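You operate a simulated robot arm through the tools that you are given. There is no shell and no other tool.

You run a simulated robot arm. Do the job below in one go: nothing can be reset, and whatever is moved stays where it is left.

TASK
Put the bin from the top of the tube bench on the bench behind the capsule holders. Then close the upper tube bench drawer. Then turn the washer knob to DRY. Then pull the white bench drawer open. Do these in the order given.

The check looks at the end state, three seconds after you hand in, the way a careful person would. Anything else that was tipped, shoved, dropped, spilled or broken makes it a failure.

THE ROBOT
A 6-joint arm with a four-finger gripper on a trunk, on a base that moves. Base frame: it is fixed to the floor where the robot stands at the start and does not move with it; the origin is under the middle of the robot, x ahead of it, y to its left, z up; the surface under the hand at the start is at about z = 900. Readings come in mm, degrees, newtons and seconds.
With the tool pointing down near the work surface it reaches from about 180 to 900 mm from the robot's upright axis, wherever it stands. Its first joint turns from -166.0 to 166.0 degrees. Places, roughly: bench behind the capsule holders (30x20 cm) [840, 2300, 900]; bin [750, 0, 1000]; upper tube bench drawer [400, 100, 700]; washer knob [600, -2200, 1100]; white bench drawer [600, -4200, 700]. Payload 3.43 kg.
The TCP is the grasp point between the finger pads, 30 mm short of the fingertips. In the tool frame z runs along the fingers and y along their closing line. The gripper opens to 120 mm; its body begins 85 mm behind the TCP.
Orientation is told as [roll, pitch, yaw] about the base's x, y, z axes, in that order, counted from this pose: with the fingers straight down and closing along the base's y, the tool's x points along the base's -x, its y along +y and its z along -z.

THE INTERFACE
- The arm moves only by the tool step_arm. Its argument "series" is a list of rows, each a list of 3 entries, a list of its own where there are three numbers: the shift along the tool's x, y, z in mm, then the turn, a rotation vector about the tool's x, y, z in degrees, then the finger opening in mm, from 0 to 120. In form: [[[dx, dy, dz], [ax, ay, az], hand], ...]. A call has 1 to 20 rows; each row shifts and turns the commanded pose from where the row before left it, along the tool's axes as they then stand. Each row takes 0.2 s and may step no farther than 50 mm and 8.6 degrees from the row before; otherwise, or with a gripper value out of range, the whole call is refused. A pose out of reach is approached as far as the arm can. The call stops where the force on the tool passes 40 N (or 10 N more than at its start, if that is more) or the arm is blocked; 0.2 s more then pass. The fingers move at their own pace (about 136.2 mm/s each) and stop on an object; they squeeze with about 37 N. The grip force told is the motor's: it shows also when the fingers shut on nothing. Time passes only in rows, and 0.2 s behind the last, so rows that do not move let the fingers close. It gives the time, the measured TCP pose, the force on the tool (base axes), the opening and the grip force at its end, in the units of the frame above (readings bear some noise), with the torque about the TCP (base axes, N m) and any sound that the robot's microphone picked up.
- Cameras (640 x 400 px; columns grow to the right, rows downward): "scene" is now at [62.3, 158.2, 1472]; the picture's right is [-0.45, -0.89, 0.00], its down [-0.39, 0.20, -0.90] and it looks along [0.80, -0.41, -0.44] (base axes); focal length 214 px, centre (320, 200). "wrist" rides on the gripper at [71, -17, -120] in the tool frame; the picture's right is [0.23, 0.97, 0.00], its down [-0.81, 0.19, -0.55] and it looks along [-0.54, 0.13, 0.83] (tool axes); focal length 275 px, centre (320, 200). There is no depth. A picture from a camera that has moved, and an enlarged one, comes with that camera's place and axes in the base frame and with its lens.
- get_image(camera): a new picture of that camera. No time passes.
- move_column(by): moves the trunk up (or, below 0, down) by that many mm; the arm and the scene camera ride with it, the base frame stays. It gives what a move gives, with no picture.
- steer(legs): drives the robot by 1 to 6 legs, each [ahead, left, turn to the left] in mm, mm and degrees, along the robot's own axes; the way and the turn of a leg run together, so that a leg with both is an arc; at most 1500 mm and 180 degrees a leg. The arm and the cameras ride along, it lands a little off, and it stops where it bumps. It gives what a move gives.
- turn_head(pan, tilt): turns the head with the scene camera to pan (to the left, within 120 degrees either way) and tilt (down, from -29 to 69), counted from straight ahead of the robot. It gives what a move gives.
- inspect(camera, box): a new picture of the part [left, top, right, bottom] of that camera's present view, enlarged. No time passes.
- finish_job(): hands the job in; it is judged then, once.

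Nothing tells you exact positions but the pictures and the camera data. Unless the task says otherwise, let go and move clear before handing in.

The tools are called as a command line: name --argument value ..., lists and objects as JSON in quotes. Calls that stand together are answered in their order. step_arm: Moves the arm, as the interface text tells. Its arguments: {"type":"object","properties":{"series":{"type":"array","items":{"type":"array"}}},"required":["series"]} The other tools are called the same way: move_column (by) moves the trunk up or down; steer (legs) drives the base; turn_head (pan, tilt) turns the head that bears the scene camera; get_image (camera) takes a picture; inspect (camera, box) takes an enlarged picture of a part of a camera's view; finish_job () hands the job in.

At the start:

```text
clock: 0.0
position: [515.9, 187.3, 1162.6]
orientation: [-0.1, 0.0, 0.0]
wrist_force: [0.1, 0.8, -0.2]
wrist_torque: [0.0, 0.0, -0.02]
opening: 120.1
finger_force: 0.0
trunk travel left (down, up): [-25.0, 515.0]
robot x, y, heading: [-0.8, -1.9, -0.3]
head pan, tilt (commanded): [-3.2, 68.8]
```

scene: 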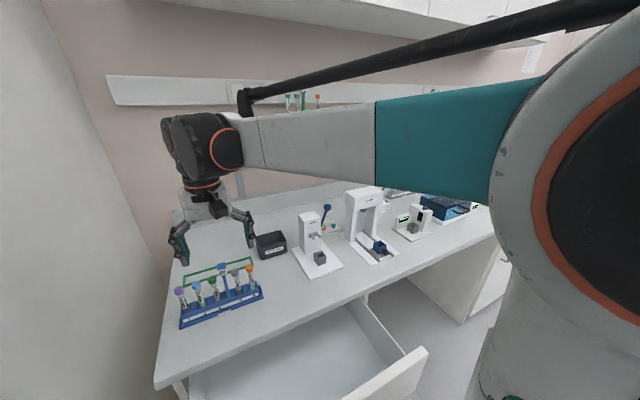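
wrist: 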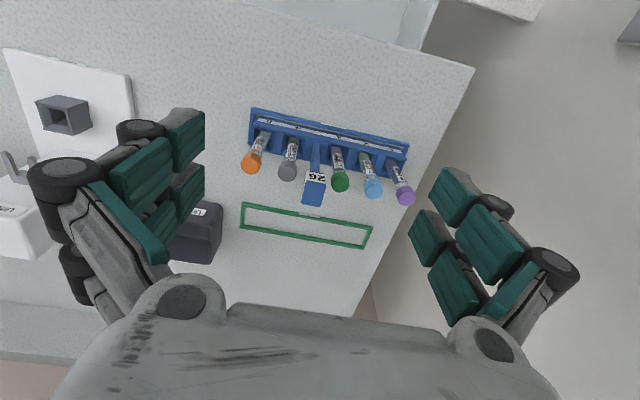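

I see the tube bench with a tube rack, a dark bin, some instruments and an open drawer below. I'll first take closer looks at the bin and the surroundings.

inspect --camera "scene" --box '[150, 180, 350, 340]'

inspect --camera "wrist" --box '[0, 50, 320, 300]'

inspect --camera "scene" --box '[280, 160, 520, 400]'

```text
2.50 times, centred on (250, 260) of scene
camera zoom: at [62.3, 158.2, 1472.0], right [-0.45, -0.89, 0.0], down [-0.39, 0.2, -0.9], along [0.8, -0.41, -0.44], focal length 536 px, centre (495, 50)
```

zoom: 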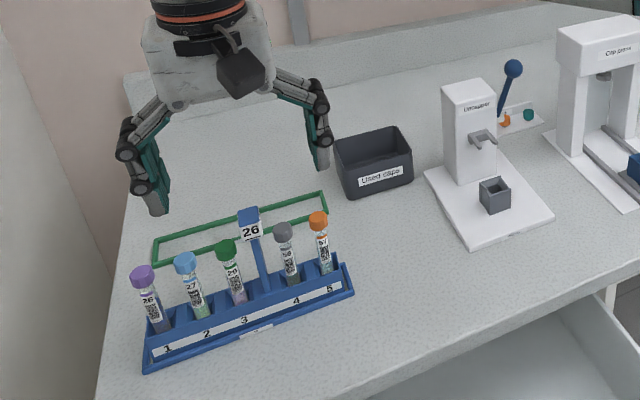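

```text
1.60 times, centred on (160, 175) of wrist
camera zoom: at [443.9, 171.3, 1283.1], right [-0.23, 0.97, 0.0], down [0.81, 0.19, 0.55], along [0.54, 0.13, -0.83], focal length 440 px, centre (576, 240)
```

zoom: 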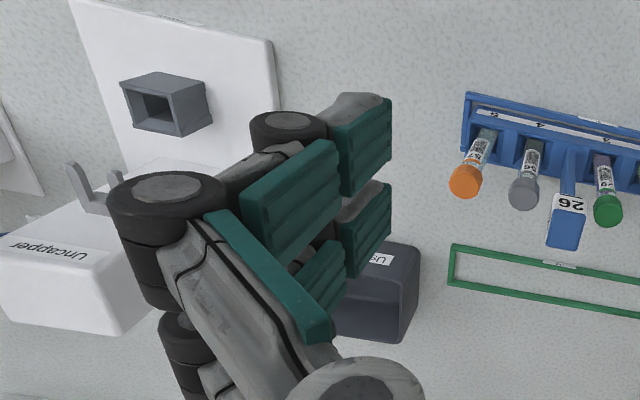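

```text
1.67 times, centred on (400, 280) of scene
camera zoom: at [62.3, 158.2, 1472.0], right [-0.45, -0.89, 0.0], down [-0.39, 0.2, -0.9], along [0.8, -0.41, -0.44], focal length 358 px, centre (187, 67)
```

zoom: 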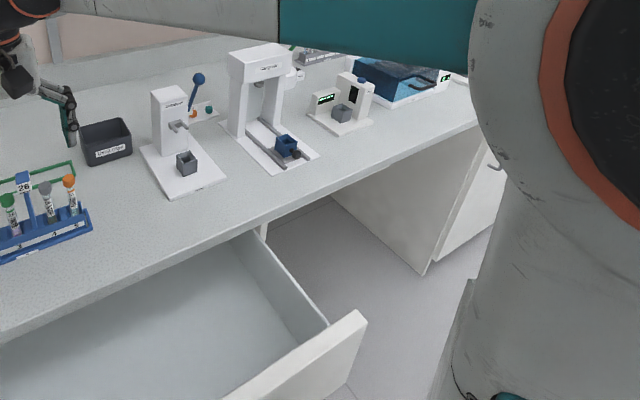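

The bin is a dark "Used caps" box at roughly x 735–808, y −35–66, about 60 mm high. Next I look around with the head to learn the room before moving.

turn_head --pan 80 --tilt 20

get_image --camera "scene"

```text
clock: 1.6
position: [513.9, 187.3, 1162.6]
orientation: [-0.1, 0.0, 0.0]
wrist_force: [-0.5, 0.1, -0.4]
wrist_torque: [-0.01, 0.01, -0.04]
opening: 120.1
finger_force: 0.0
trunk travel left (down, up): [-25.0, 515.0]
robot x, y, heading: [2.1, -2.1, -0.0]
head pan, tilt (commanded): [80.0, 20.0]
```

```text
taken
camera scene: at [64.0, 159.3, 1479.3], right [-0.43, -0.9, 0.0], down [-0.33, 0.16, -0.93], along [0.84, -0.4, -0.36], focal length 214 px, centre (320, 200)
```

scene: 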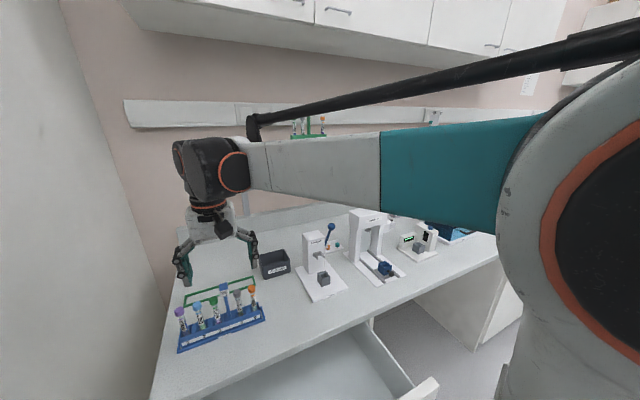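

The camera has hardly turned; the head may be slow or stuck. I'll command it again and see.

turn_head --pan 80 --tilt 20

get_image --camera "scene"

```text
clock: 2.2
position: [514.1, 186.7, 1162.9]
orientation: [0.0, 0.0, -0.1]
wrist_force: [0.3, -0.1, -0.5]
wrist_torque: [0.05, -0.02, -0.01]
opening: 120.2
finger_force: 0.2
trunk travel left (down, up): [-25.0, 515.0]
robot x, y, heading: [-3.4, -1.2, 0.1]
head pan, tilt (commanded): [80.0, 20.0]
```

```text
taken
camera scene: at [64.0, 159.3, 1479.6], right [-0.43, -0.9, 0.0], down [-0.32, 0.16, -0.93], along [0.84, -0.4, -0.36], focal length 214 px, centre (320, 200)
```

scene: 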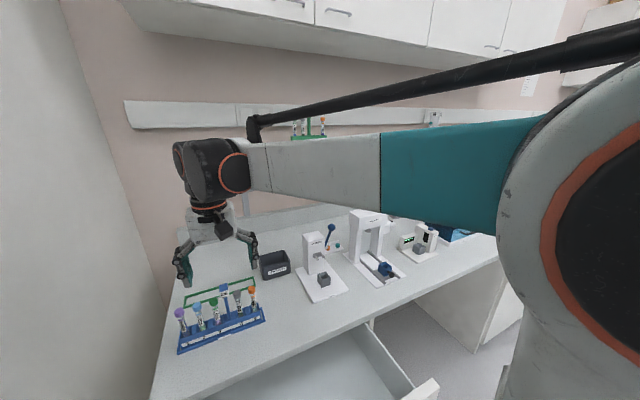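

turn_head --pan -20 --tilt 10

get_image --camera "scene"

```text
clock: 3.9
position: [514.0, 186.5, 1163.5]
orientation: [0.1, -0.1, 0.0]
wrist_force: [-0.6, 0.4, 0.4]
wrist_torque: [-0.01, 0.04, -0.02]
opening: 120.1
finger_force: 0.1
trunk travel left (down, up): [-25.0, 515.0]
robot x, y, heading: [-1.1, 1.5, -0.0]
head pan, tilt (commanded): [-20.0, 10.0]
```

```text
taken
camera scene: at [64.7, 160.1, 1494.7], right [-0.42, -0.91, 0.0], down [-0.19, 0.09, -0.98], along [0.89, -0.41, -0.2], focal length 214 px, centre (320, 200)
```

scene: 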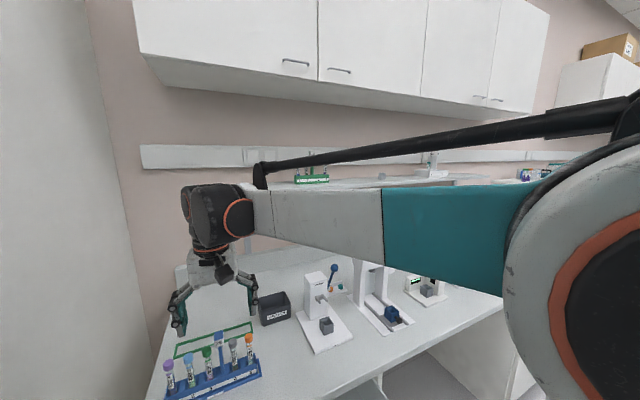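

turn_head --pan -60 --tilt 40

get_image --camera "scene"

```text
clock: 5.0
position: [514.6, 187.9, 1162.9]
orientation: [0.1, 0.1, 0.0]
wrist_force: [-0.5, 0.5, 0.2]
wrist_torque: [0.0, -0.03, 0.03]
opening: 120.2
finger_force: 0.1
trunk travel left (down, up): [-25.0, 515.0]
robot x, y, heading: [-2.9, 0.4, 0.1]
head pan, tilt (commanded): [-60.0, 40.0]
```

```text
taken
camera scene: at [22.8, 125.9, 1450.0], right [-0.87, -0.5, 0.0], down [-0.32, 0.56, -0.77], along [0.38, -0.66, -0.64], focal length 214 px, centre (320, 200)
```

scene: 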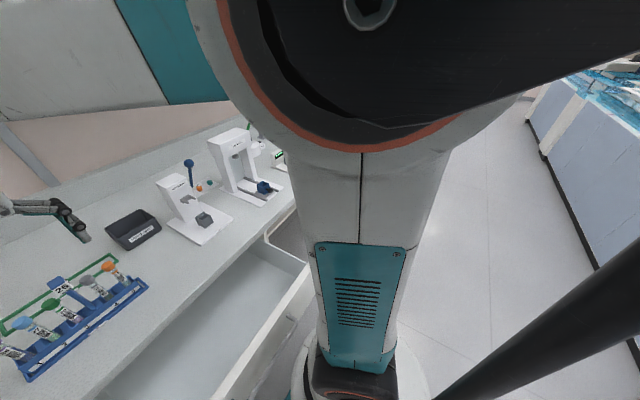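

turn_head --pan -120 --tilt 25

get_image --camera "scene"

turn_head --pan 20 --tilt 25

get_image --camera "scene"

```text
clock: 6.3
position: [513.4, 187.2, 1162.7]
orientation: [0.0, 0.0, 0.0]
wrist_force: [0.2, 0.4, 0.0]
wrist_torque: [0.0, 0.01, -0.01]
opening: 120.0
finger_force: 0.1
trunk travel left (down, up): [-25.0, 515.0]
robot x, y, heading: [-2.4, 0.5, -0.1]
head pan, tilt (commanded): [-120.0, 25.0]
```

```text
taken
camera scene: at [-42.2, 110.2, 1473.0], right [-0.97, 0.24, 0.0], down [0.1, 0.41, -0.91], along [-0.22, -0.88, -0.42], focal length 214 px, centre (320, 200)
```

scene: 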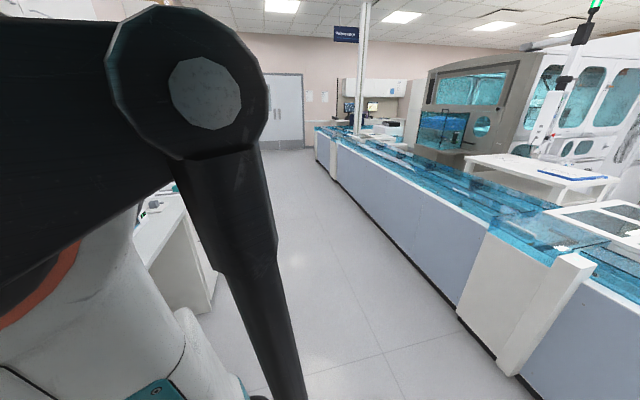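

```text
clock: 8.5
position: [514.2, 186.7, 1161.8]
orientation: [0.0, 0.1, 0.1]
wrist_force: [0.4, 0.0, 0.1]
wrist_torque: [-0.03, 0.0, 0.01]
opening: 120.0
finger_force: 0.1
trunk travel left (down, up): [-25.0, 515.0]
robot x, y, heading: [-0.7, -1.1, 0.3]
head pan, tilt (commanded): [20.0, 25.0]
```

```text
taken
camera scene: at [63.0, 158.6, 1474.7], right [-0.44, -0.9, 0.0], down [-0.37, 0.18, -0.91], along [0.82, -0.4, -0.41], focal length 214 px, centre (320, 200)
```

scene: 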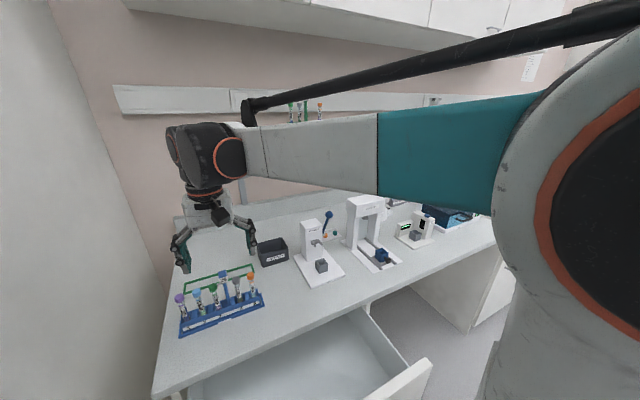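

The head only pans between about −104 and −25 in this arm pose, so I'll explore more once I drive. Now I rotate the gripper so it closes along base x (the bin's short side) and move above the bin.

step_arm --series '[[[0, 0, 0], [0, 0, 8.2], 120], [[0, 0, 0], [0, 0, 8.2], 120], [[0, 0, 0], [0, 0, 8.2], 120], [[0, 0, 0], [0, 0, 8.2], 120], [[0, 0, 0], [0, 0, 8.2], 120], [[0, 0, 0], [0, 0, 8.2], 120], [[0, 0, 0], [0, 0, 8.2], 120], [[0, 0, 0], [0, 0, 8.2], 120], [[0, 0, 0], [0, 0, 8.2], 120], [[0, 0, 0], [0, 0, 8.2], 120], [[0, 0, 0], [0, 0, 8], 120]]'

get_image --camera "wrist"

get_image --camera "scene"

```text
clock: 10.9
position: [514.2, 185.9, 1162.9]
orientation: [0.0, 0.0, -90.1]
wrist_force: [-0.6, 0.4, -0.4]
wrist_torque: [0.01, 0.01, 0.0]
opening: 120.0
finger_force: 0.0
trunk travel left (down, up): [-25.0, 515.0]
robot x, y, heading: [-2.6, -2.1, 0.3]
head pan, tilt (commanded): [20.0, 25.0]
```

```text
taken
camera wrist: at [498.0, 259.6, 1283.5], right [0.97, 0.23, 0.0], down [0.19, -0.81, 0.55], along [0.13, -0.54, -0.83], focal length 275 px, centre (320, 200)
```

wrist: 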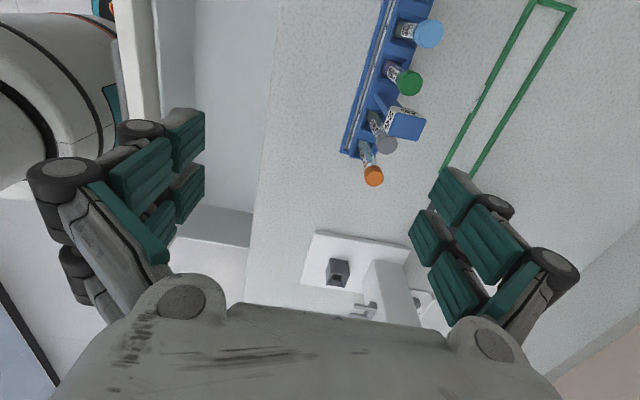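

```text
taken
camera scene: at [63.0, 158.4, 1475.1], right [-0.45, -0.9, 0.0], down [-0.36, 0.18, -0.91], along [0.82, -0.41, -0.4], focal length 214 px, centre (320, 200)
```

scene: 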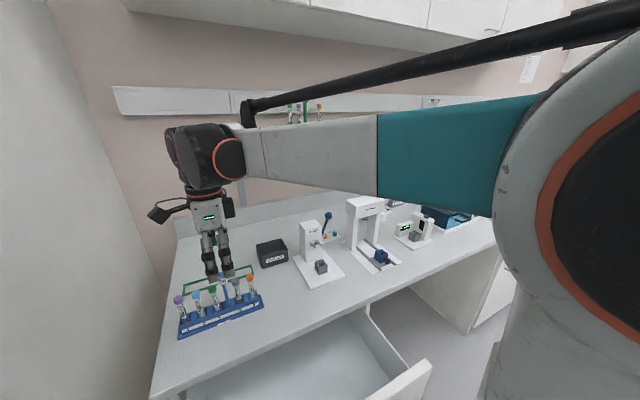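

The wrist turned cleanly. Now I move over the bin at a safe height.

step_arm --series '[[[-24.4, 36.7, 0], [0, 0, 0], 120], [[-24.4, 36.7, 0], [0, 0, 0], 120], [[-24.4, 36.7, 0], [0, 0, 0], 120], [[-24.4, 36.7, 0], [0, 0, 0], 120], [[-24.4, 36.7, 0], [0, 0, 0], 120], [[-24.4, 36.7, 0], [0, 0, 0], 120], [[-24.4, 36.7, 0], [0, 0, 0], 120]]'

get_image --camera "wrist"

get_image --camera "scene"

```text
clock: 12.5
position: [773.4, 13.4, 1164.3]
orientation: [0.0, 0.0, -90.0]
wrist_force: [-0.8, 0.2, 0.1]
wrist_torque: [-0.02, -0.02, -0.01]
opening: 119.7
finger_force: 0.1
trunk travel left (down, up): [-25.0, 515.0]
robot x, y, heading: [-0.2, 2.8, -0.2]
head pan, tilt (commanded): [20.0, 25.0]
```

```text
taken
camera wrist: at [757.7, 85.8, 1285.0], right [0.97, 0.23, 0.0], down [0.19, -0.81, 0.55], along [0.13, -0.54, -0.83], focal length 275 px, centre (320, 200)
```

wrist: 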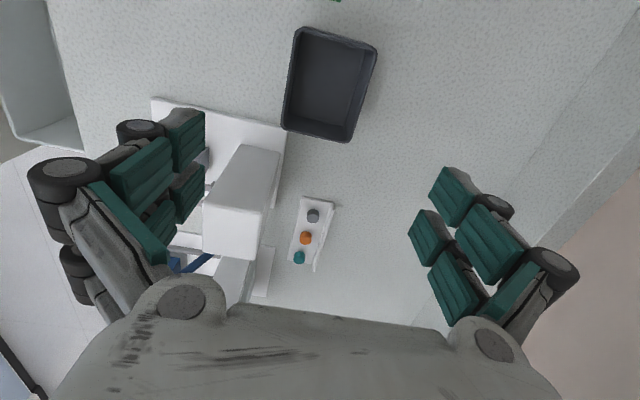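

```text
taken
camera scene: at [67.0, 231.1, 1473.1], right [0.34, -0.94, 0.0], down [-0.4, -0.14, -0.91], along [0.85, 0.31, -0.42], focal length 214 px, centre (320, 200)
```

scene: 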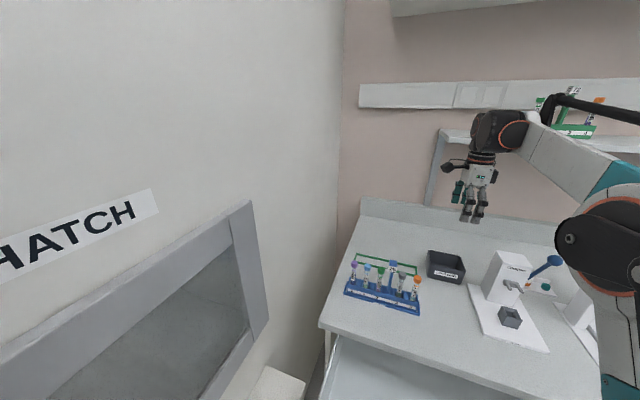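

The bin is clearly seen and empty; its rim spans about x 738–823, y −32–73. The left wall has a hatch. I lower partway and re-check alignment.

step_arm --series '[[[3, 3, 40], [0, 0, 0], 120], [[3, 3, 40], [0, 0, 0], 120], [[0, 0, 40], [0, 0, 0], 120]]'

get_image --camera "wrist"

inspect --camera "scene" --box '[320, 160, 560, 330]'

```text
clock: 13.3
position: [777.3, 22.8, 1039.0]
orientation: [0.0, 0.0, -90.1]
wrist_force: [-0.2, 0.2, -0.3]
wrist_torque: [0.02, -0.03, -0.01]
opening: 119.7
finger_force: 0.1
trunk travel left (down, up): [-25.0, 515.0]
robot x, y, heading: [-3.5, -1.4, 0.1]
head pan, tilt (commanded): [20.0, 25.0]
```

```text
taken
camera wrist: at [761.3, 95.2, 1159.2], right [0.97, 0.23, 0.0], down [0.19, -0.81, 0.55], along [0.13, -0.54, -0.83], focal length 275 px, centre (320, 200)
```

wrist: 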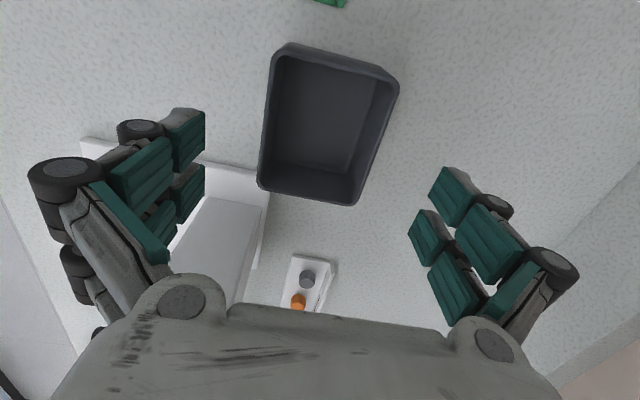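

```text
2.35 times, centred on (440, 245) of scene
camera zoom: at [67.0, 231.0, 1473.2], right [0.34, -0.94, 0.0], down [-0.4, -0.14, -0.91], along [0.85, 0.31, -0.42], focal length 505 px, centre (38, 94)
```

zoom: 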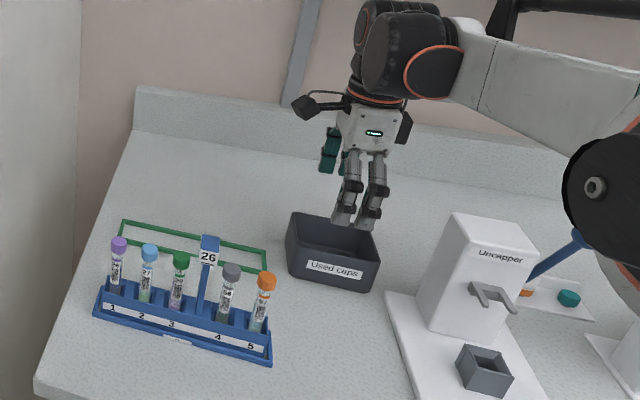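

Both wrist views agree: rim 83×105 mm centred on (780, 21), top z≈962. I descend to z≈938 and close on the short side.

step_arm --series '[[[-1, 1.2, 34], [0, 0, 0], 120], [[-1, 1.2, 34], [0, 0, 0], 120], [[0, 0, 32], [0, 0, 0], 120], [[0, 0, 0], [0, 0, 0], 120]]'

get_image --camera "wrist"

inspect --camera "scene" --box '[320, 160, 560, 330]'

```text
clock: 14.3
position: [778.8, 22.0, 938.6]
orientation: [0.0, 0.0, -90.0]
wrist_force: [0.6, 0.0, 0.0]
wrist_torque: [-0.02, 0.0, -0.03]
opening: 119.9
finger_force: 0.1
trunk travel left (down, up): [-25.0, 515.0]
robot x, y, heading: [1.9, 0.5, -0.2]
head pan, tilt (commanded): [20.0, 25.0]
```

```text
taken
camera wrist: at [763.2, 93.9, 1059.4], right [0.97, 0.23, 0.0], down [0.19, -0.81, 0.55], along [0.13, -0.54, -0.83], focal length 275 px, centre (320, 200)
```

wrist: 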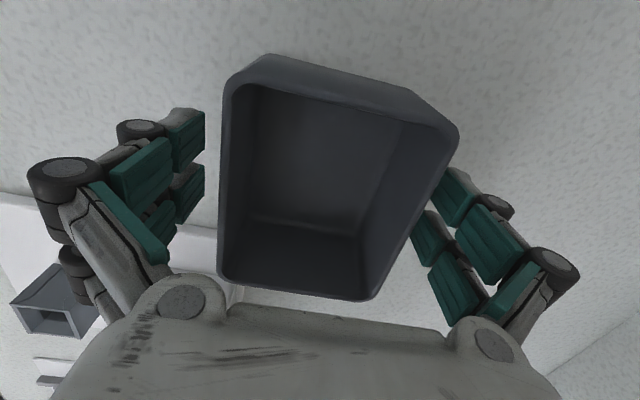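

```text
2.35 times, centred on (440, 245) of scene
camera zoom: at [67.2, 231.0, 1473.2], right [0.34, -0.94, 0.0], down [-0.4, -0.14, -0.91], along [0.85, 0.31, -0.42], focal length 505 px, centre (38, 94)
```

zoom: 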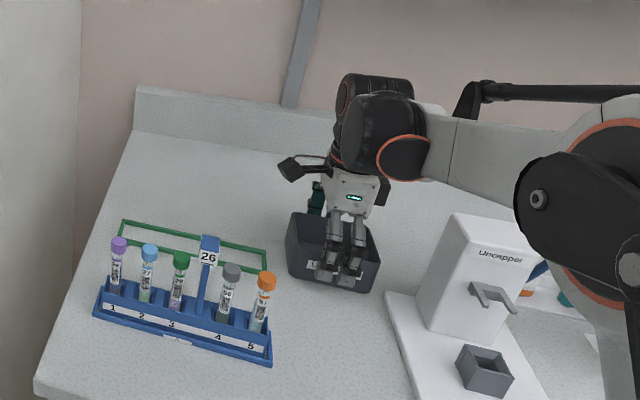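

Both fingers straddle the bin's walls. I close the gripper and wait for it to settle.

step_arm --series '[[[0, 0, 0], [0, 0, 0], 90], [[0, 0, 0], [0, 0, 0], 70], [[0, 0, 0], [0, 0, 0], 60], [[0, 0, 0], [0, 0, 0], 60], [[0, 0, 0], [0, 0, 0], 60]]'

get_image --camera "wrist"

```text
clock: 15.5
position: [779.8, 21.8, 939.4]
orientation: [0.0, -0.1, -90.0]
wrist_force: [-0.6, -0.2, -0.1]
wrist_torque: [0.02, -0.02, 0.01]
opening: 89.4
finger_force: 37.1
trunk travel left (down, up): [-25.0, 515.0]
robot x, y, heading: [-0.4, 0.9, 0.2]
head pan, tilt (commanded): [20.0, 25.0]
```

```text
taken
camera wrist: at [763.0, 93.8, 1060.0], right [0.97, 0.23, 0.0], down [0.19, -0.81, 0.55], along [0.13, -0.54, -0.83], focal length 275 px, centre (320, 200)
```

wrist: 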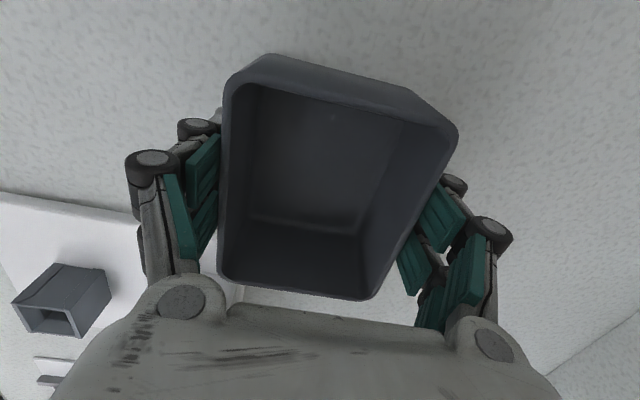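

Gripped at 89 mm with 37 N. I lift slowly and check.

step_arm --series '[[[0, 0, -15], [0, 0, 0], 60], [[0, 0, -15], [0, 0, 0], 60], [[0, 0, 0], [0, 0, 0], 60]]'

get_image --camera "wrist"

inspect --camera "scene" --box '[320, 160, 560, 330]'

```text
clock: 16.3
position: [776.5, 19.2, 971.4]
orientation: [0.0, 0.0, -90.0]
wrist_force: [-1.2, -0.3, 3.0]
wrist_torque: [-0.05, 0.21, 0.0]
opening: 89.4
finger_force: 37.1
trunk travel left (down, up): [-25.0, 515.0]
robot x, y, heading: [-0.5, -2.0, -0.0]
head pan, tilt (commanded): [20.0, 25.0]
```

```text
taken
camera wrist: at [761.9, 91.2, 1091.7], right [0.97, 0.23, 0.0], down [0.19, -0.81, 0.55], along [0.13, -0.54, -0.83], focal length 275 px, centre (320, 200)
```

wrist: 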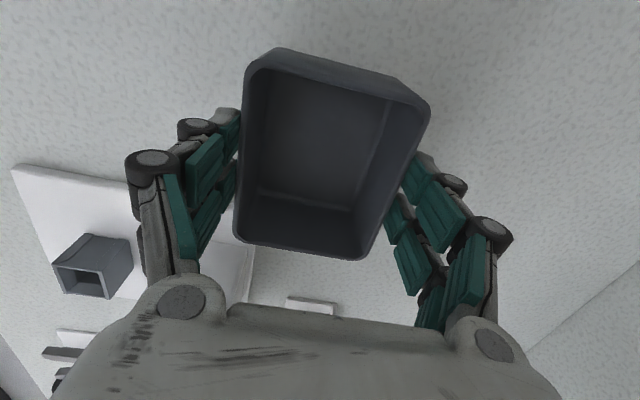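

```text
2.35 times, centred on (440, 245) of scene
camera zoom: at [66.6, 231.0, 1473.3], right [0.34, -0.94, 0.0], down [-0.4, -0.14, -0.91], along [0.85, 0.31, -0.42], focal length 505 px, centre (38, 94)
```

zoom: 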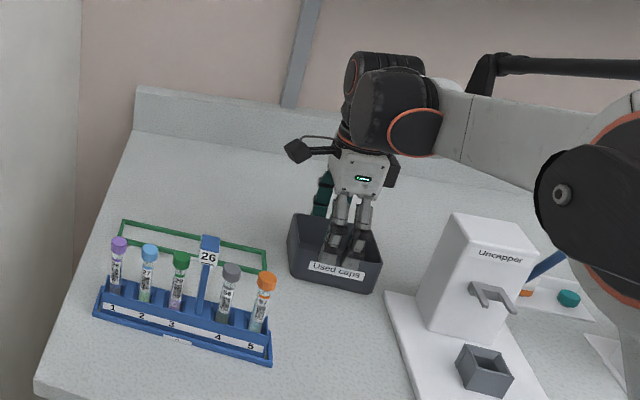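

The gripper rose 32 mm but the bin seems to have stayed on the bench (rim still near z≈962), so it slipped. I look closer before doing anything else.

inspect --camera "scene" --box '[415, 200, 485, 300]'

inspect --camera "wrist" --box '[120, 30, 520, 330]'

```text
4.00 times, centred on (450, 250) of scene
camera zoom: at [66.6, 231.0, 1473.3], right [0.34, -0.94, 0.0], down [-0.4, -0.14, -0.91], along [0.85, 0.31, -0.42], focal length 858 px, centre (-200, 0)
```

zoom: 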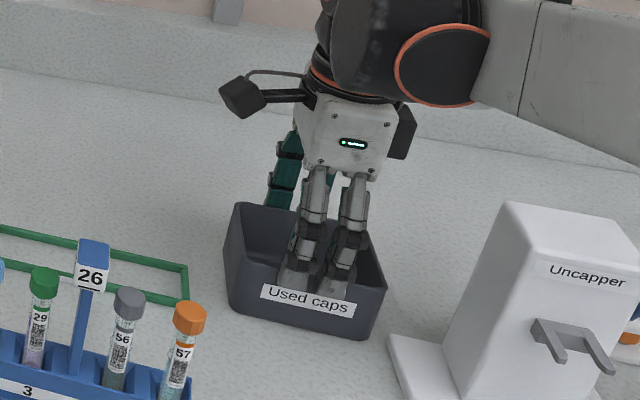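

```text
1.33 times, centred on (320, 180) of wrist
camera zoom: at [761.9, 91.2, 1091.7], right [0.97, 0.23, 0.0], down [0.19, -0.81, 0.55], along [0.13, -0.54, -0.83], focal length 367 px, centre (320, 227)
```

zoom: 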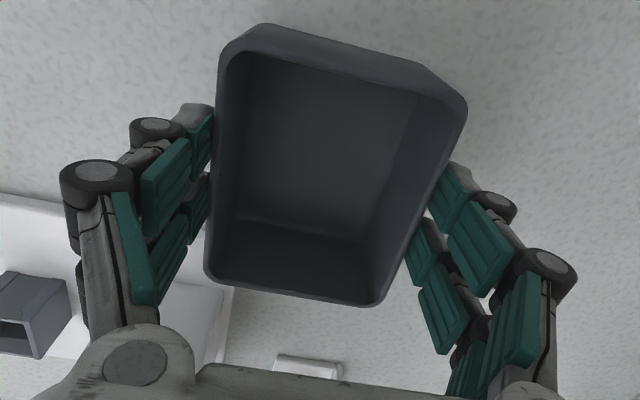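

step_arm --series '[[[0, 0, -4], [0, 0, 0], 60], [[0, 0, -4], [0, 0, 0], 60], [[0, 0, 0], [0, 0, 0], 60]]'

inspect --camera "scene" --box '[415, 200, 485, 300]'

inspect --camera "wrist" --box '[120, 30, 520, 330]'

```text
clock: 17.1
position: [779.4, 19.6, 978.7]
orientation: [0.1, -0.1, -90.0]
wrist_force: [-0.2, 0.4, -1.0]
wrist_torque: [-0.01, -0.01, 0.02]
opening: 89.7
finger_force: 36.8
trunk travel left (down, up): [-25.0, 515.0]
robot x, y, heading: [3.7, -0.6, 0.2]
head pan, tilt (commanded): [20.0, 25.0]
```

```text
4.00 times, centred on (450, 250) of scene
camera zoom: at [67.1, 231.0, 1473.2], right [0.34, -0.94, 0.0], down [-0.4, -0.14, -0.91], along [0.85, 0.31, -0.42], focal length 858 px, centre (-200, 0)
```

zoom: 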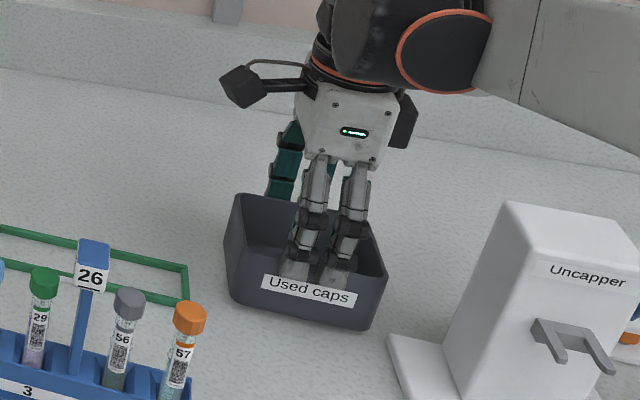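

```text
1.33 times, centred on (320, 180) of wrist
camera zoom: at [764.4, 92.2, 1100.0], right [0.97, 0.23, 0.0], down [0.19, -0.81, 0.55], along [0.13, -0.54, -0.83], focal length 367 px, centre (320, 227)
```

zoom: 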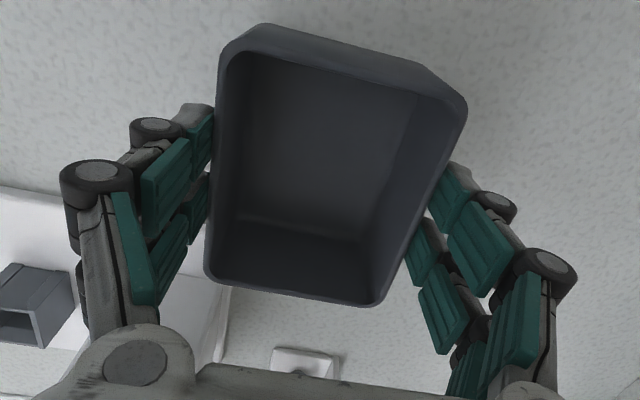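

Now the bin is riding with the gripper (caught near its rim by the fingertip pads). I raise it further gently and check it stays.

step_arm --series '[[[0, 0, -15], [0, 0, 0], 60], [[0, 0, -20], [0, 0, 0], 60], [[0, 0, -25], [0, 0, 0], 60], [[0, 0, -25], [0, 0, 0], 60], [[0, 0, -25], [0, 0, 0], 60], [[0, 0, -20], [0, 0, 0], 60], [[0, 0, 0], [0, 0, 0], 60]]'

inspect --camera "wrist" --box '[120, 30, 520, 330]'

get_image --camera "scene"

```text
clock: 18.7
position: [779.7, 21.2, 1110.1]
orientation: [-0.1, -0.1, -90.0]
wrist_force: [-0.5, 0.3, -1.5]
wrist_torque: [0.0, 0.01, 0.02]
opening: 89.5
finger_force: 37.0
trunk travel left (down, up): [-25.0, 515.0]
robot x, y, heading: [-0.5, -0.3, -0.2]
head pan, tilt (commanded): [20.0, 25.0]
```

```text
1.33 times, centred on (320, 180) of wrist
camera zoom: at [763.9, 93.9, 1230.3], right [0.97, 0.23, 0.0], down [0.19, -0.81, 0.55], along [0.13, -0.54, -0.83], focal length 367 px, centre (320, 227)
```

zoom: 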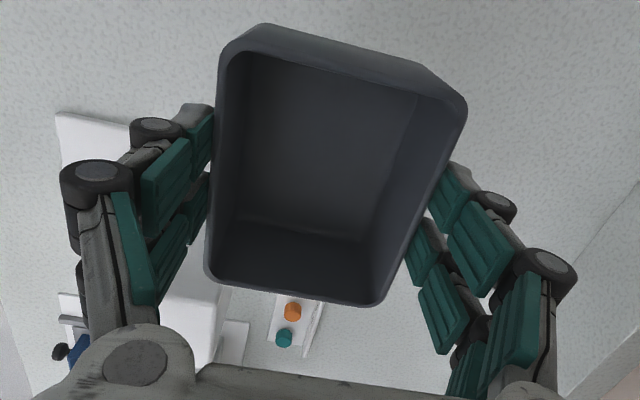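

```text
taken
camera scene: at [66.9, 231.0, 1473.2], right [0.34, -0.94, 0.0], down [-0.4, -0.14, -0.91], along [0.85, 0.31, -0.42], focal length 214 px, centre (320, 200)
```

scene: 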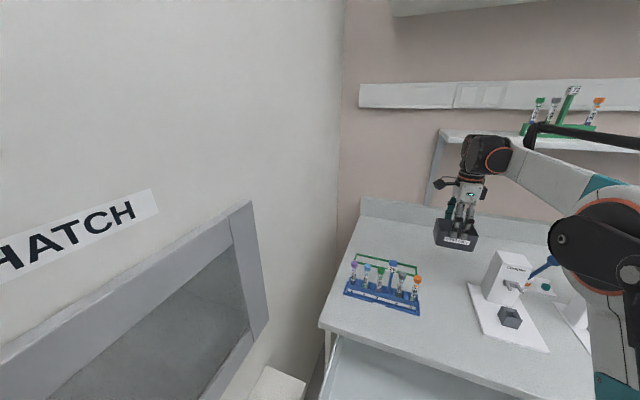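

The bin is held firmly. Now I look around with the head to find the way to the capsule-holder bench at y≈2300; the wall with the hatch is in between.

turn_head --pan 60 --tilt 25

get_image --camera "scene"

turn_head --pan 115 --tilt 20

get_image --camera "scene"

```text
clock: 19.8
position: [780.3, 22.0, 1110.2]
orientation: [0.0, 0.0, -90.0]
wrist_force: [0.3, 0.2, -1.0]
wrist_torque: [-0.01, 0.0, -0.01]
opening: 89.8
finger_force: 37.1
trunk travel left (down, up): [-25.0, 515.0]
robot x, y, heading: [0.4, -4.5, 0.1]
head pan, tilt (commanded): [60.0, 25.0]
```

```text
taken
camera scene: at [26.6, 279.2, 1473.2], right [0.87, -0.5, 0.0], down [-0.21, -0.37, -0.91], along [0.45, 0.78, -0.42], focal length 214 px, centre (320, 200)
```

scene: 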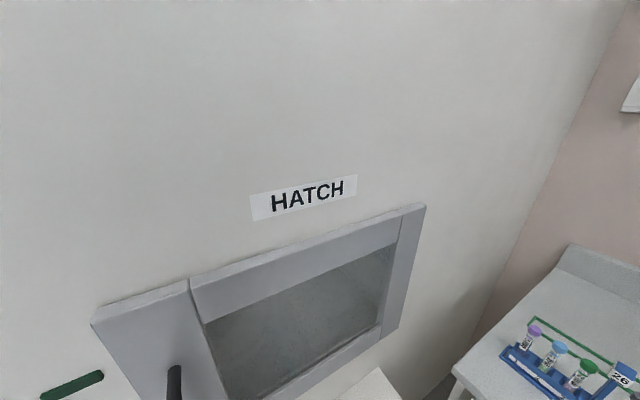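

```text
clock: 21.0
position: [779.3, 22.5, 1110.1]
orientation: [-0.1, 0.0, -90.0]
wrist_force: [-0.4, 0.8, -1.3]
wrist_torque: [0.01, 0.0, 0.06]
opening: 89.5
finger_force: 36.3
trunk travel left (down, up): [-25.0, 515.0]
robot x, y, heading: [-0.0, -1.0, -0.1]
head pan, tilt (commanded): [115.0, 20.0]
```

```text
taken
camera scene: at [-58.8, 283.9, 1481.3], right [0.91, 0.42, 0.0], down [0.14, -0.31, -0.94], along [-0.4, 0.85, -0.34], focal length 214 px, centre (320, 200)
```

scene: 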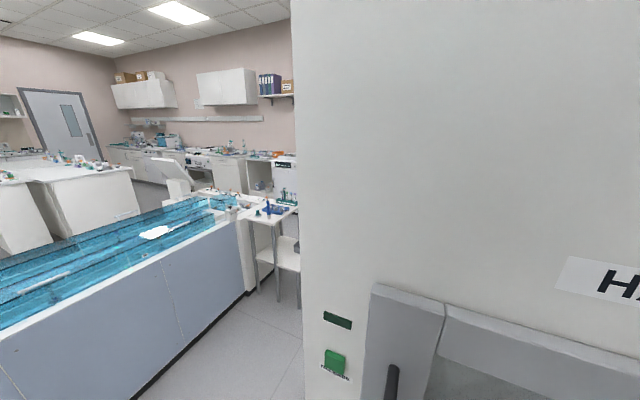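

The wall ends at about x≈−150, and the aisle continues behind it; the track runs at x≈−1300. I'll retract the arm to a compact carrying pose, then look at the base and floor.

step_arm --series '[[[0, -20, 0], [0, 0, 0], 60], [[0, -40, 0], [0, 0, 0], 60], [[0, -40, 0], [0, 0, 0], 60], [[0, -40, 0], [0, 0, 0], 60], [[0, -40, 0], [0, 0, 0], 60], [[0, -40, 0], [0, 0, 0], 60], [[0, -40, 0], [0, 0, 0], 60], [[0, -40, 0], [0, 0, 0], 60], [[0, -40, 0], [0, 0, 0], 60], [[0, -40, 0], [0, 0, 0], 60], [[0, -20, 0], [0, 0, 0], 60]]'

turn_head --pan 40 --tilt 65

get_image --camera "scene"

```text
clock: 23.4
position: [376.8, 18.9, 1113.7]
orientation: [0.0, 0.0, -90.1]
wrist_force: [0.7, -0.6, -1.2]
wrist_torque: [-0.01, 0.04, 0.01]
opening: 89.6
finger_force: 37.0
trunk travel left (down, up): [-25.0, 515.0]
robot x, y, heading: [0.2, 0.1, -0.1]
head pan, tilt (commanded): [115.0, 20.0]
```

```text
clock: 24.9
position: [378.4, 19.3, 1112.2]
orientation: [0.0, 0.0, -90.0]
wrist_force: [0.0, -0.5, -1.1]
wrist_torque: [0.02, 0.01, -0.01]
opening: 89.5
finger_force: 36.7
trunk travel left (down, up): [-25.0, 515.0]
robot x, y, heading: [-1.9, -1.8, 0.1]
head pan, tilt (commanded): [40.0, 65.0]
```

```text
taken
camera scene: at [26.6, 238.5, 1417.6], right [0.64, -0.77, 0.0], down [-0.69, -0.58, -0.42], along [0.32, 0.27, -0.91], focal length 214 px, centre (320, 200)
```

scene: 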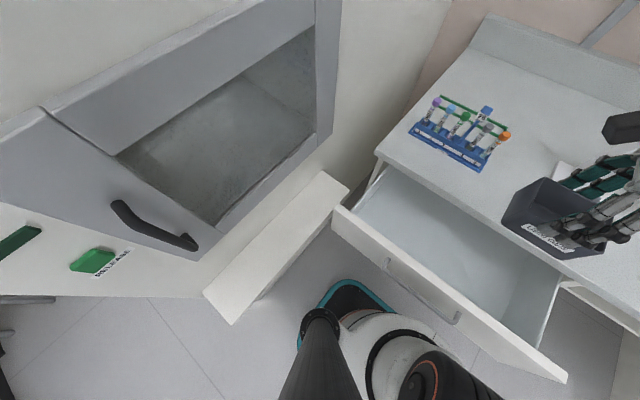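

The drawer front sits at about x≈265 (y −334 to 372) and a sill protrudes from the wall below the hatch. I back straight up 700 mm into the aisle and look to the left.

steer --legs '[[-700, 0, 0]]'

turn_head --pan 90 --tilt 20

get_image --camera "scene"

turn_head --pan 60 --tilt 20

get_image --camera "scene"

```text
clock: 28.7
position: [-315.8, 21.1, 1112.3]
orientation: [0.0, 0.0, -89.4]
wrist_force: [-0.2, 0.0, -1.5]
wrist_torque: [0.0, 0.02, 0.0]
opening: 89.5
finger_force: 36.9
trunk travel left (down, up): [-25.0, 515.0]
robot x, y, heading: [-695.4, -3.8, 0.5]
head pan, tilt (commanded): [40.0, 65.0]
```

```text
clock: 29.9
position: [-316.5, 19.5, 1113.3]
orientation: [0.1, 0.0, -89.5]
wrist_force: [0.4, 1.5, -0.5]
wrist_torque: [0.0, -0.02, -0.01]
opening: 89.2
finger_force: 36.5
trunk travel left (down, up): [-25.0, 515.0]
robot x, y, heading: [-687.9, -1.0, 0.1]
head pan, tilt (commanded): [90.0, 20.0]
```

```text
taken
camera scene: at [-716.5, 289.3, 1481.3], right [1.0, 0.01, 0.0], down [0.0, -0.34, -0.94], along [-0.01, 0.94, -0.34], focal length 214 px, centre (320, 200)
```

scene: 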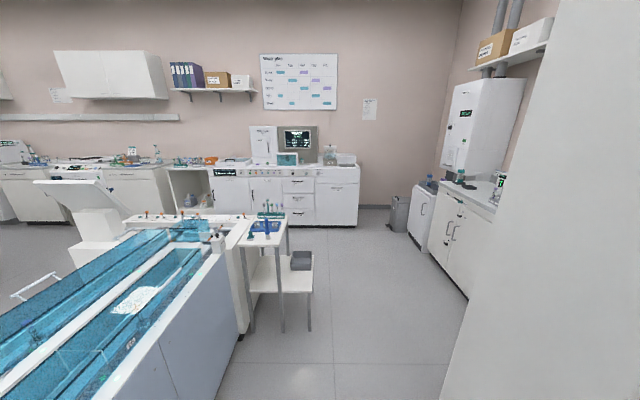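

```text
clock: 30.9
position: [-316.4, 19.1, 1113.7]
orientation: [0.0, 0.1, -89.5]
wrist_force: [0.7, 0.7, -1.3]
wrist_torque: [-0.03, 0.03, 0.03]
opening: 89.8
finger_force: 36.6
trunk travel left (down, up): [-25.0, 515.0]
robot x, y, heading: [-695.0, -5.2, 0.5]
head pan, tilt (commanded): [60.0, 20.0]
```

```text
taken
camera scene: at [-670.0, 277.3, 1481.3], right [0.87, -0.49, 0.0], down [-0.17, -0.3, -0.94], along [0.46, 0.82, -0.34], focal length 214 px, centre (320, 200)
```

scene: 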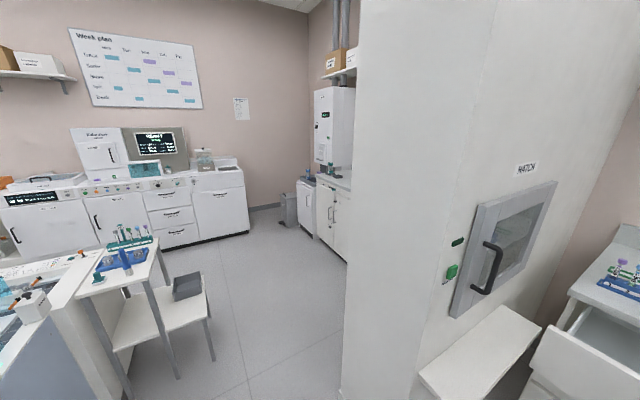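

The passage is clear: wall end occupies roughly x>−197, y 514–852; a table/stool stands at x<−780, y>1270; the target bench is beyond at x≳640, y≈2200. I retract the arm a bit more and drive left past the wall end.

step_arm --series '[[[0, -25, 0], [0, 0, 0], 60], [[0, -25, 0], [0, 0, 0], 60], [[0, -25, 0], [0, 0, 0], 60], [[0, 0, 0], [0, 0, 0], 60]]'

steer --legs '[[0, 600, 0], [40, 400, 0]]'

get_image --camera "scene"

get_image --camera "wrist"

```text
clock: 31.9
position: [-390.3, 15.9, 1111.5]
orientation: [0.0, -0.1, -89.5]
wrist_force: [-0.2, 1.1, -0.6]
wrist_torque: [0.0, -0.02, 0.03]
opening: 89.6
finger_force: 37.4
trunk travel left (down, up): [-25.0, 515.0]
robot x, y, heading: [-695.7, -3.2, 0.4]
head pan, tilt (commanded): [60.0, 20.0]
```

```text
clock: 37.3
position: [-352.4, 1003.5, 1110.7]
orientation: [0.1, 0.0, -89.9]
wrist_force: [-0.2, 0.6, -0.8]
wrist_torque: [0.03, 0.05, -0.02]
opening: 89.5
finger_force: 37.5
trunk travel left (down, up): [-25.0, 515.0]
robot x, y, heading: [-656.3, 984.5, -0.2]
head pan, tilt (commanded): [60.0, 20.0]
```

```text
taken
camera scene: at [-630.4, 1266.1, 1481.4], right [0.87, -0.5, 0.0], down [-0.17, -0.3, -0.94], along [0.47, 0.81, -0.34], focal length 214 px, centre (320, 200)
```

scene: 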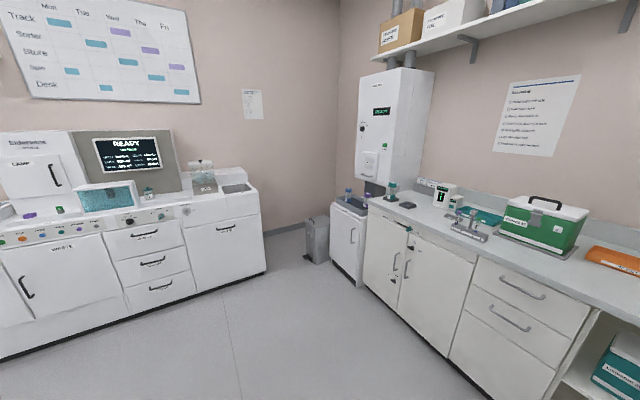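

```text
taken
camera wrist: at [-368.9, 1075.8, 1231.8], right [0.97, 0.23, 0.0], down [0.19, -0.81, 0.55], along [0.13, -0.54, -0.83], focal length 275 px, centre (320, 200)
```

wrist: 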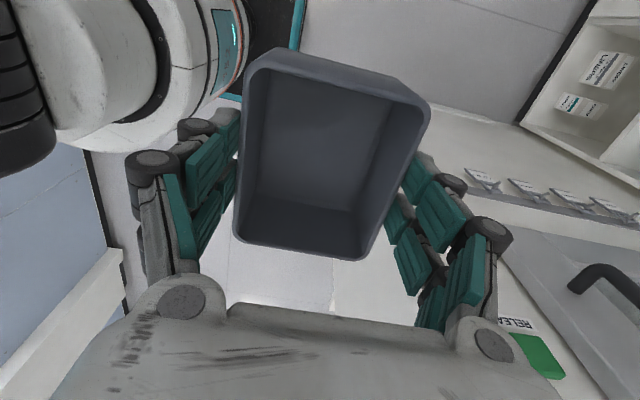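

Passed the wall end. I see the bench with several objects on it; I zoom in to identify the capsule holders.

inspect --camera "scene" --box '[340, 160, 500, 260]'

inspect --camera "scene" --box '[480, 170, 640, 290]'

turn_head --pan 30 --tilt 20

get_image --camera "scene"

```text
4.00 times, centred on (420, 210) of scene
camera zoom: at [-630.4, 1266.1, 1481.4], right [0.87, -0.5, 0.0], down [-0.17, -0.3, -0.94], along [0.47, 0.81, -0.34], focal length 858 px, centre (-80, 160)
```

zoom: 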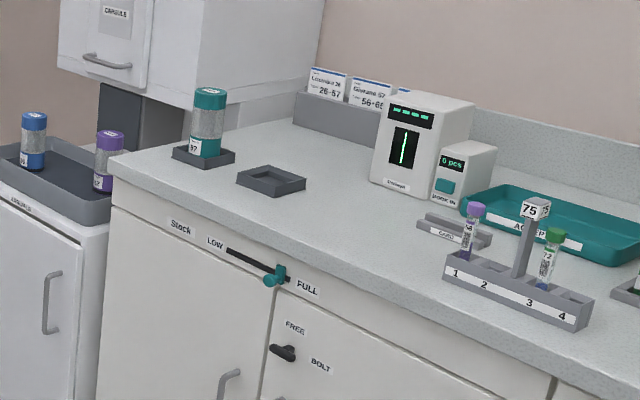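

```text
3.33 times, centred on (560, 230) of scene
camera zoom: at [-630.4, 1266.1, 1481.4], right [0.87, -0.5, 0.0], down [-0.17, -0.3, -0.94], along [0.47, 0.81, -0.34], focal length 715 px, centre (-480, 100)
```

zoom: 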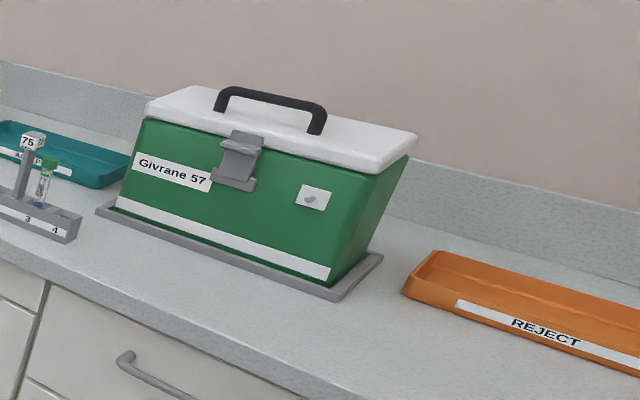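

```text
clock: 38.2
position: [-352.6, 1003.4, 1110.5]
orientation: [0.0, 0.0, -90.0]
wrist_force: [-0.3, -0.1, -1.4]
wrist_torque: [0.03, -0.02, 0.03]
opening: 89.5
finger_force: 37.2
trunk travel left (down, up): [-25.0, 515.0]
robot x, y, heading: [-656.7, 983.8, 0.3]
head pan, tilt (commanded): [30.0, 20.0]
```

```text
taken
camera scene: at [-596.3, 1232.3, 1481.3], right [0.5, -0.87, 0.0], down [-0.3, -0.17, -0.94], along [0.81, 0.47, -0.34], focal length 214 px, centre (320, 200)
```

scene: 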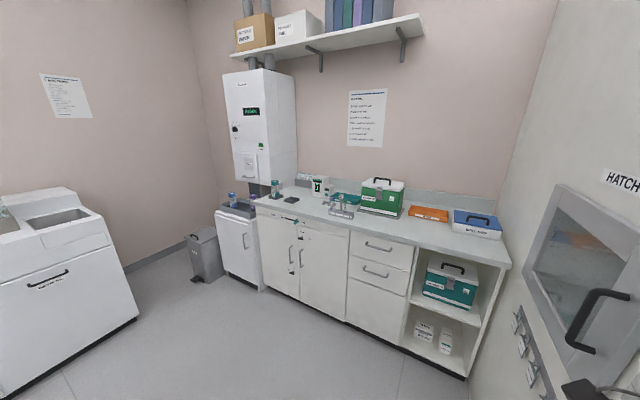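

The capsule holders are the two grey square frames at the bench's left end (about x≈670, y≈2370 and 2220); the clear area behind them, before the card box and white counter, is the target. I drive diagonally closer and look again.

steer --legs '[[456, 1066, 0]]'

turn_head --pan 0 --tilt 25

get_image --camera "scene"

```text
clock: 44.3
position: [113.5, 2099.3, 1110.7]
orientation: [0.1, -0.1, -89.7]
wrist_force: [0.0, 0.0, -1.7]
wrist_torque: [0.02, 0.02, -0.01]
opening: 89.5
finger_force: 37.2
trunk travel left (down, up): [-25.0, 515.0]
robot x, y, heading: [-188.9, 2079.4, 0.4]
head pan, tilt (commanded): [30.0, 20.0]
```

```text
clock: 45.2
position: [113.0, 2100.2, 1111.4]
orientation: [0.0, -0.1, -89.8]
wrist_force: [0.6, -0.5, -0.9]
wrist_torque: [0.0, 0.01, 0.0]
opening: 89.8
finger_force: 37.0
trunk travel left (down, up): [-25.0, 515.0]
robot x, y, heading: [-194.9, 2081.6, 0.2]
head pan, tilt (commanded): [0.0, 25.0]
```

```text
taken
camera scene: at [-119.6, 2280.4, 1473.3], right [0.01, -1.0, 0.0], down [-0.42, 0.0, -0.91], along [0.91, 0.01, -0.42], focal length 214 px, centre (320, 200)
```

scene: 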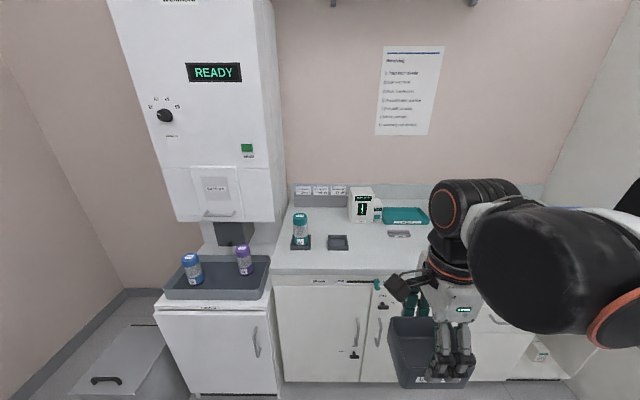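

The spot behind the holders is clear: holders at about (653, 2373) and (664, 2210), bench front x≈486, card box at x≈1020. I drive in front of it, at the same stand-off as at the start.

steer --legs '[[250, 165, 0]]'

step_arm --series '[[[0, 0, -25], [0, 0, 0], 60], [[0, 0, -25], [0, 0, 0], 60], [[0, 0, -25], [0, 0, 0], 60], [[0, 0, 0], [0, 0, 0], 60]]'

turn_head --pan 0 --tilt 35

get_image --camera "scene"

```text
clock: 47.2
position: [358.4, 2271.2, 1111.4]
orientation: [0.1, 0.0, -89.4]
wrist_force: [0.2, 0.5, -1.7]
wrist_torque: [0.01, -0.01, 0.03]
opening: 89.6
finger_force: 37.3
trunk travel left (down, up): [-25.0, 515.0]
robot x, y, heading: [52.3, 2252.1, 0.5]
head pan, tilt (commanded): [0.0, 25.0]
```

```text
clock: 48.2
position: [357.1, 2271.5, 1186.8]
orientation: [0.0, 0.0, -89.4]
wrist_force: [0.5, -0.2, -1.0]
wrist_torque: [0.01, 0.02, -0.03]
opening: 89.3
finger_force: 37.3
trunk travel left (down, up): [-25.0, 515.0]
robot x, y, heading: [56.0, 2248.4, 0.7]
head pan, tilt (commanded): [0.0, 25.0]
```

```text
clock: 49.0
position: [358.9, 2270.3, 1188.1]
orientation: [0.0, -0.1, -89.4]
wrist_force: [0.5, -0.1, -1.3]
wrist_torque: [0.01, 0.0, -0.02]
opening: 89.5
finger_force: 37.0
trunk travel left (down, up): [-25.0, 515.0]
robot x, y, heading: [53.9, 2248.2, 0.7]
head pan, tilt (commanded): [0.0, 35.0]
```

```text
taken
camera scene: at [119.7, 2450.4, 1457.5], right [0.01, -1.0, 0.0], down [-0.57, -0.01, -0.82], along [0.82, 0.01, -0.57], focal length 214 px, centre (320, 200)
```

scene: 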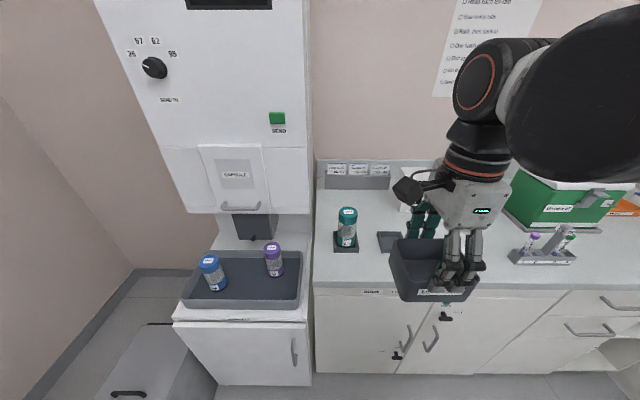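

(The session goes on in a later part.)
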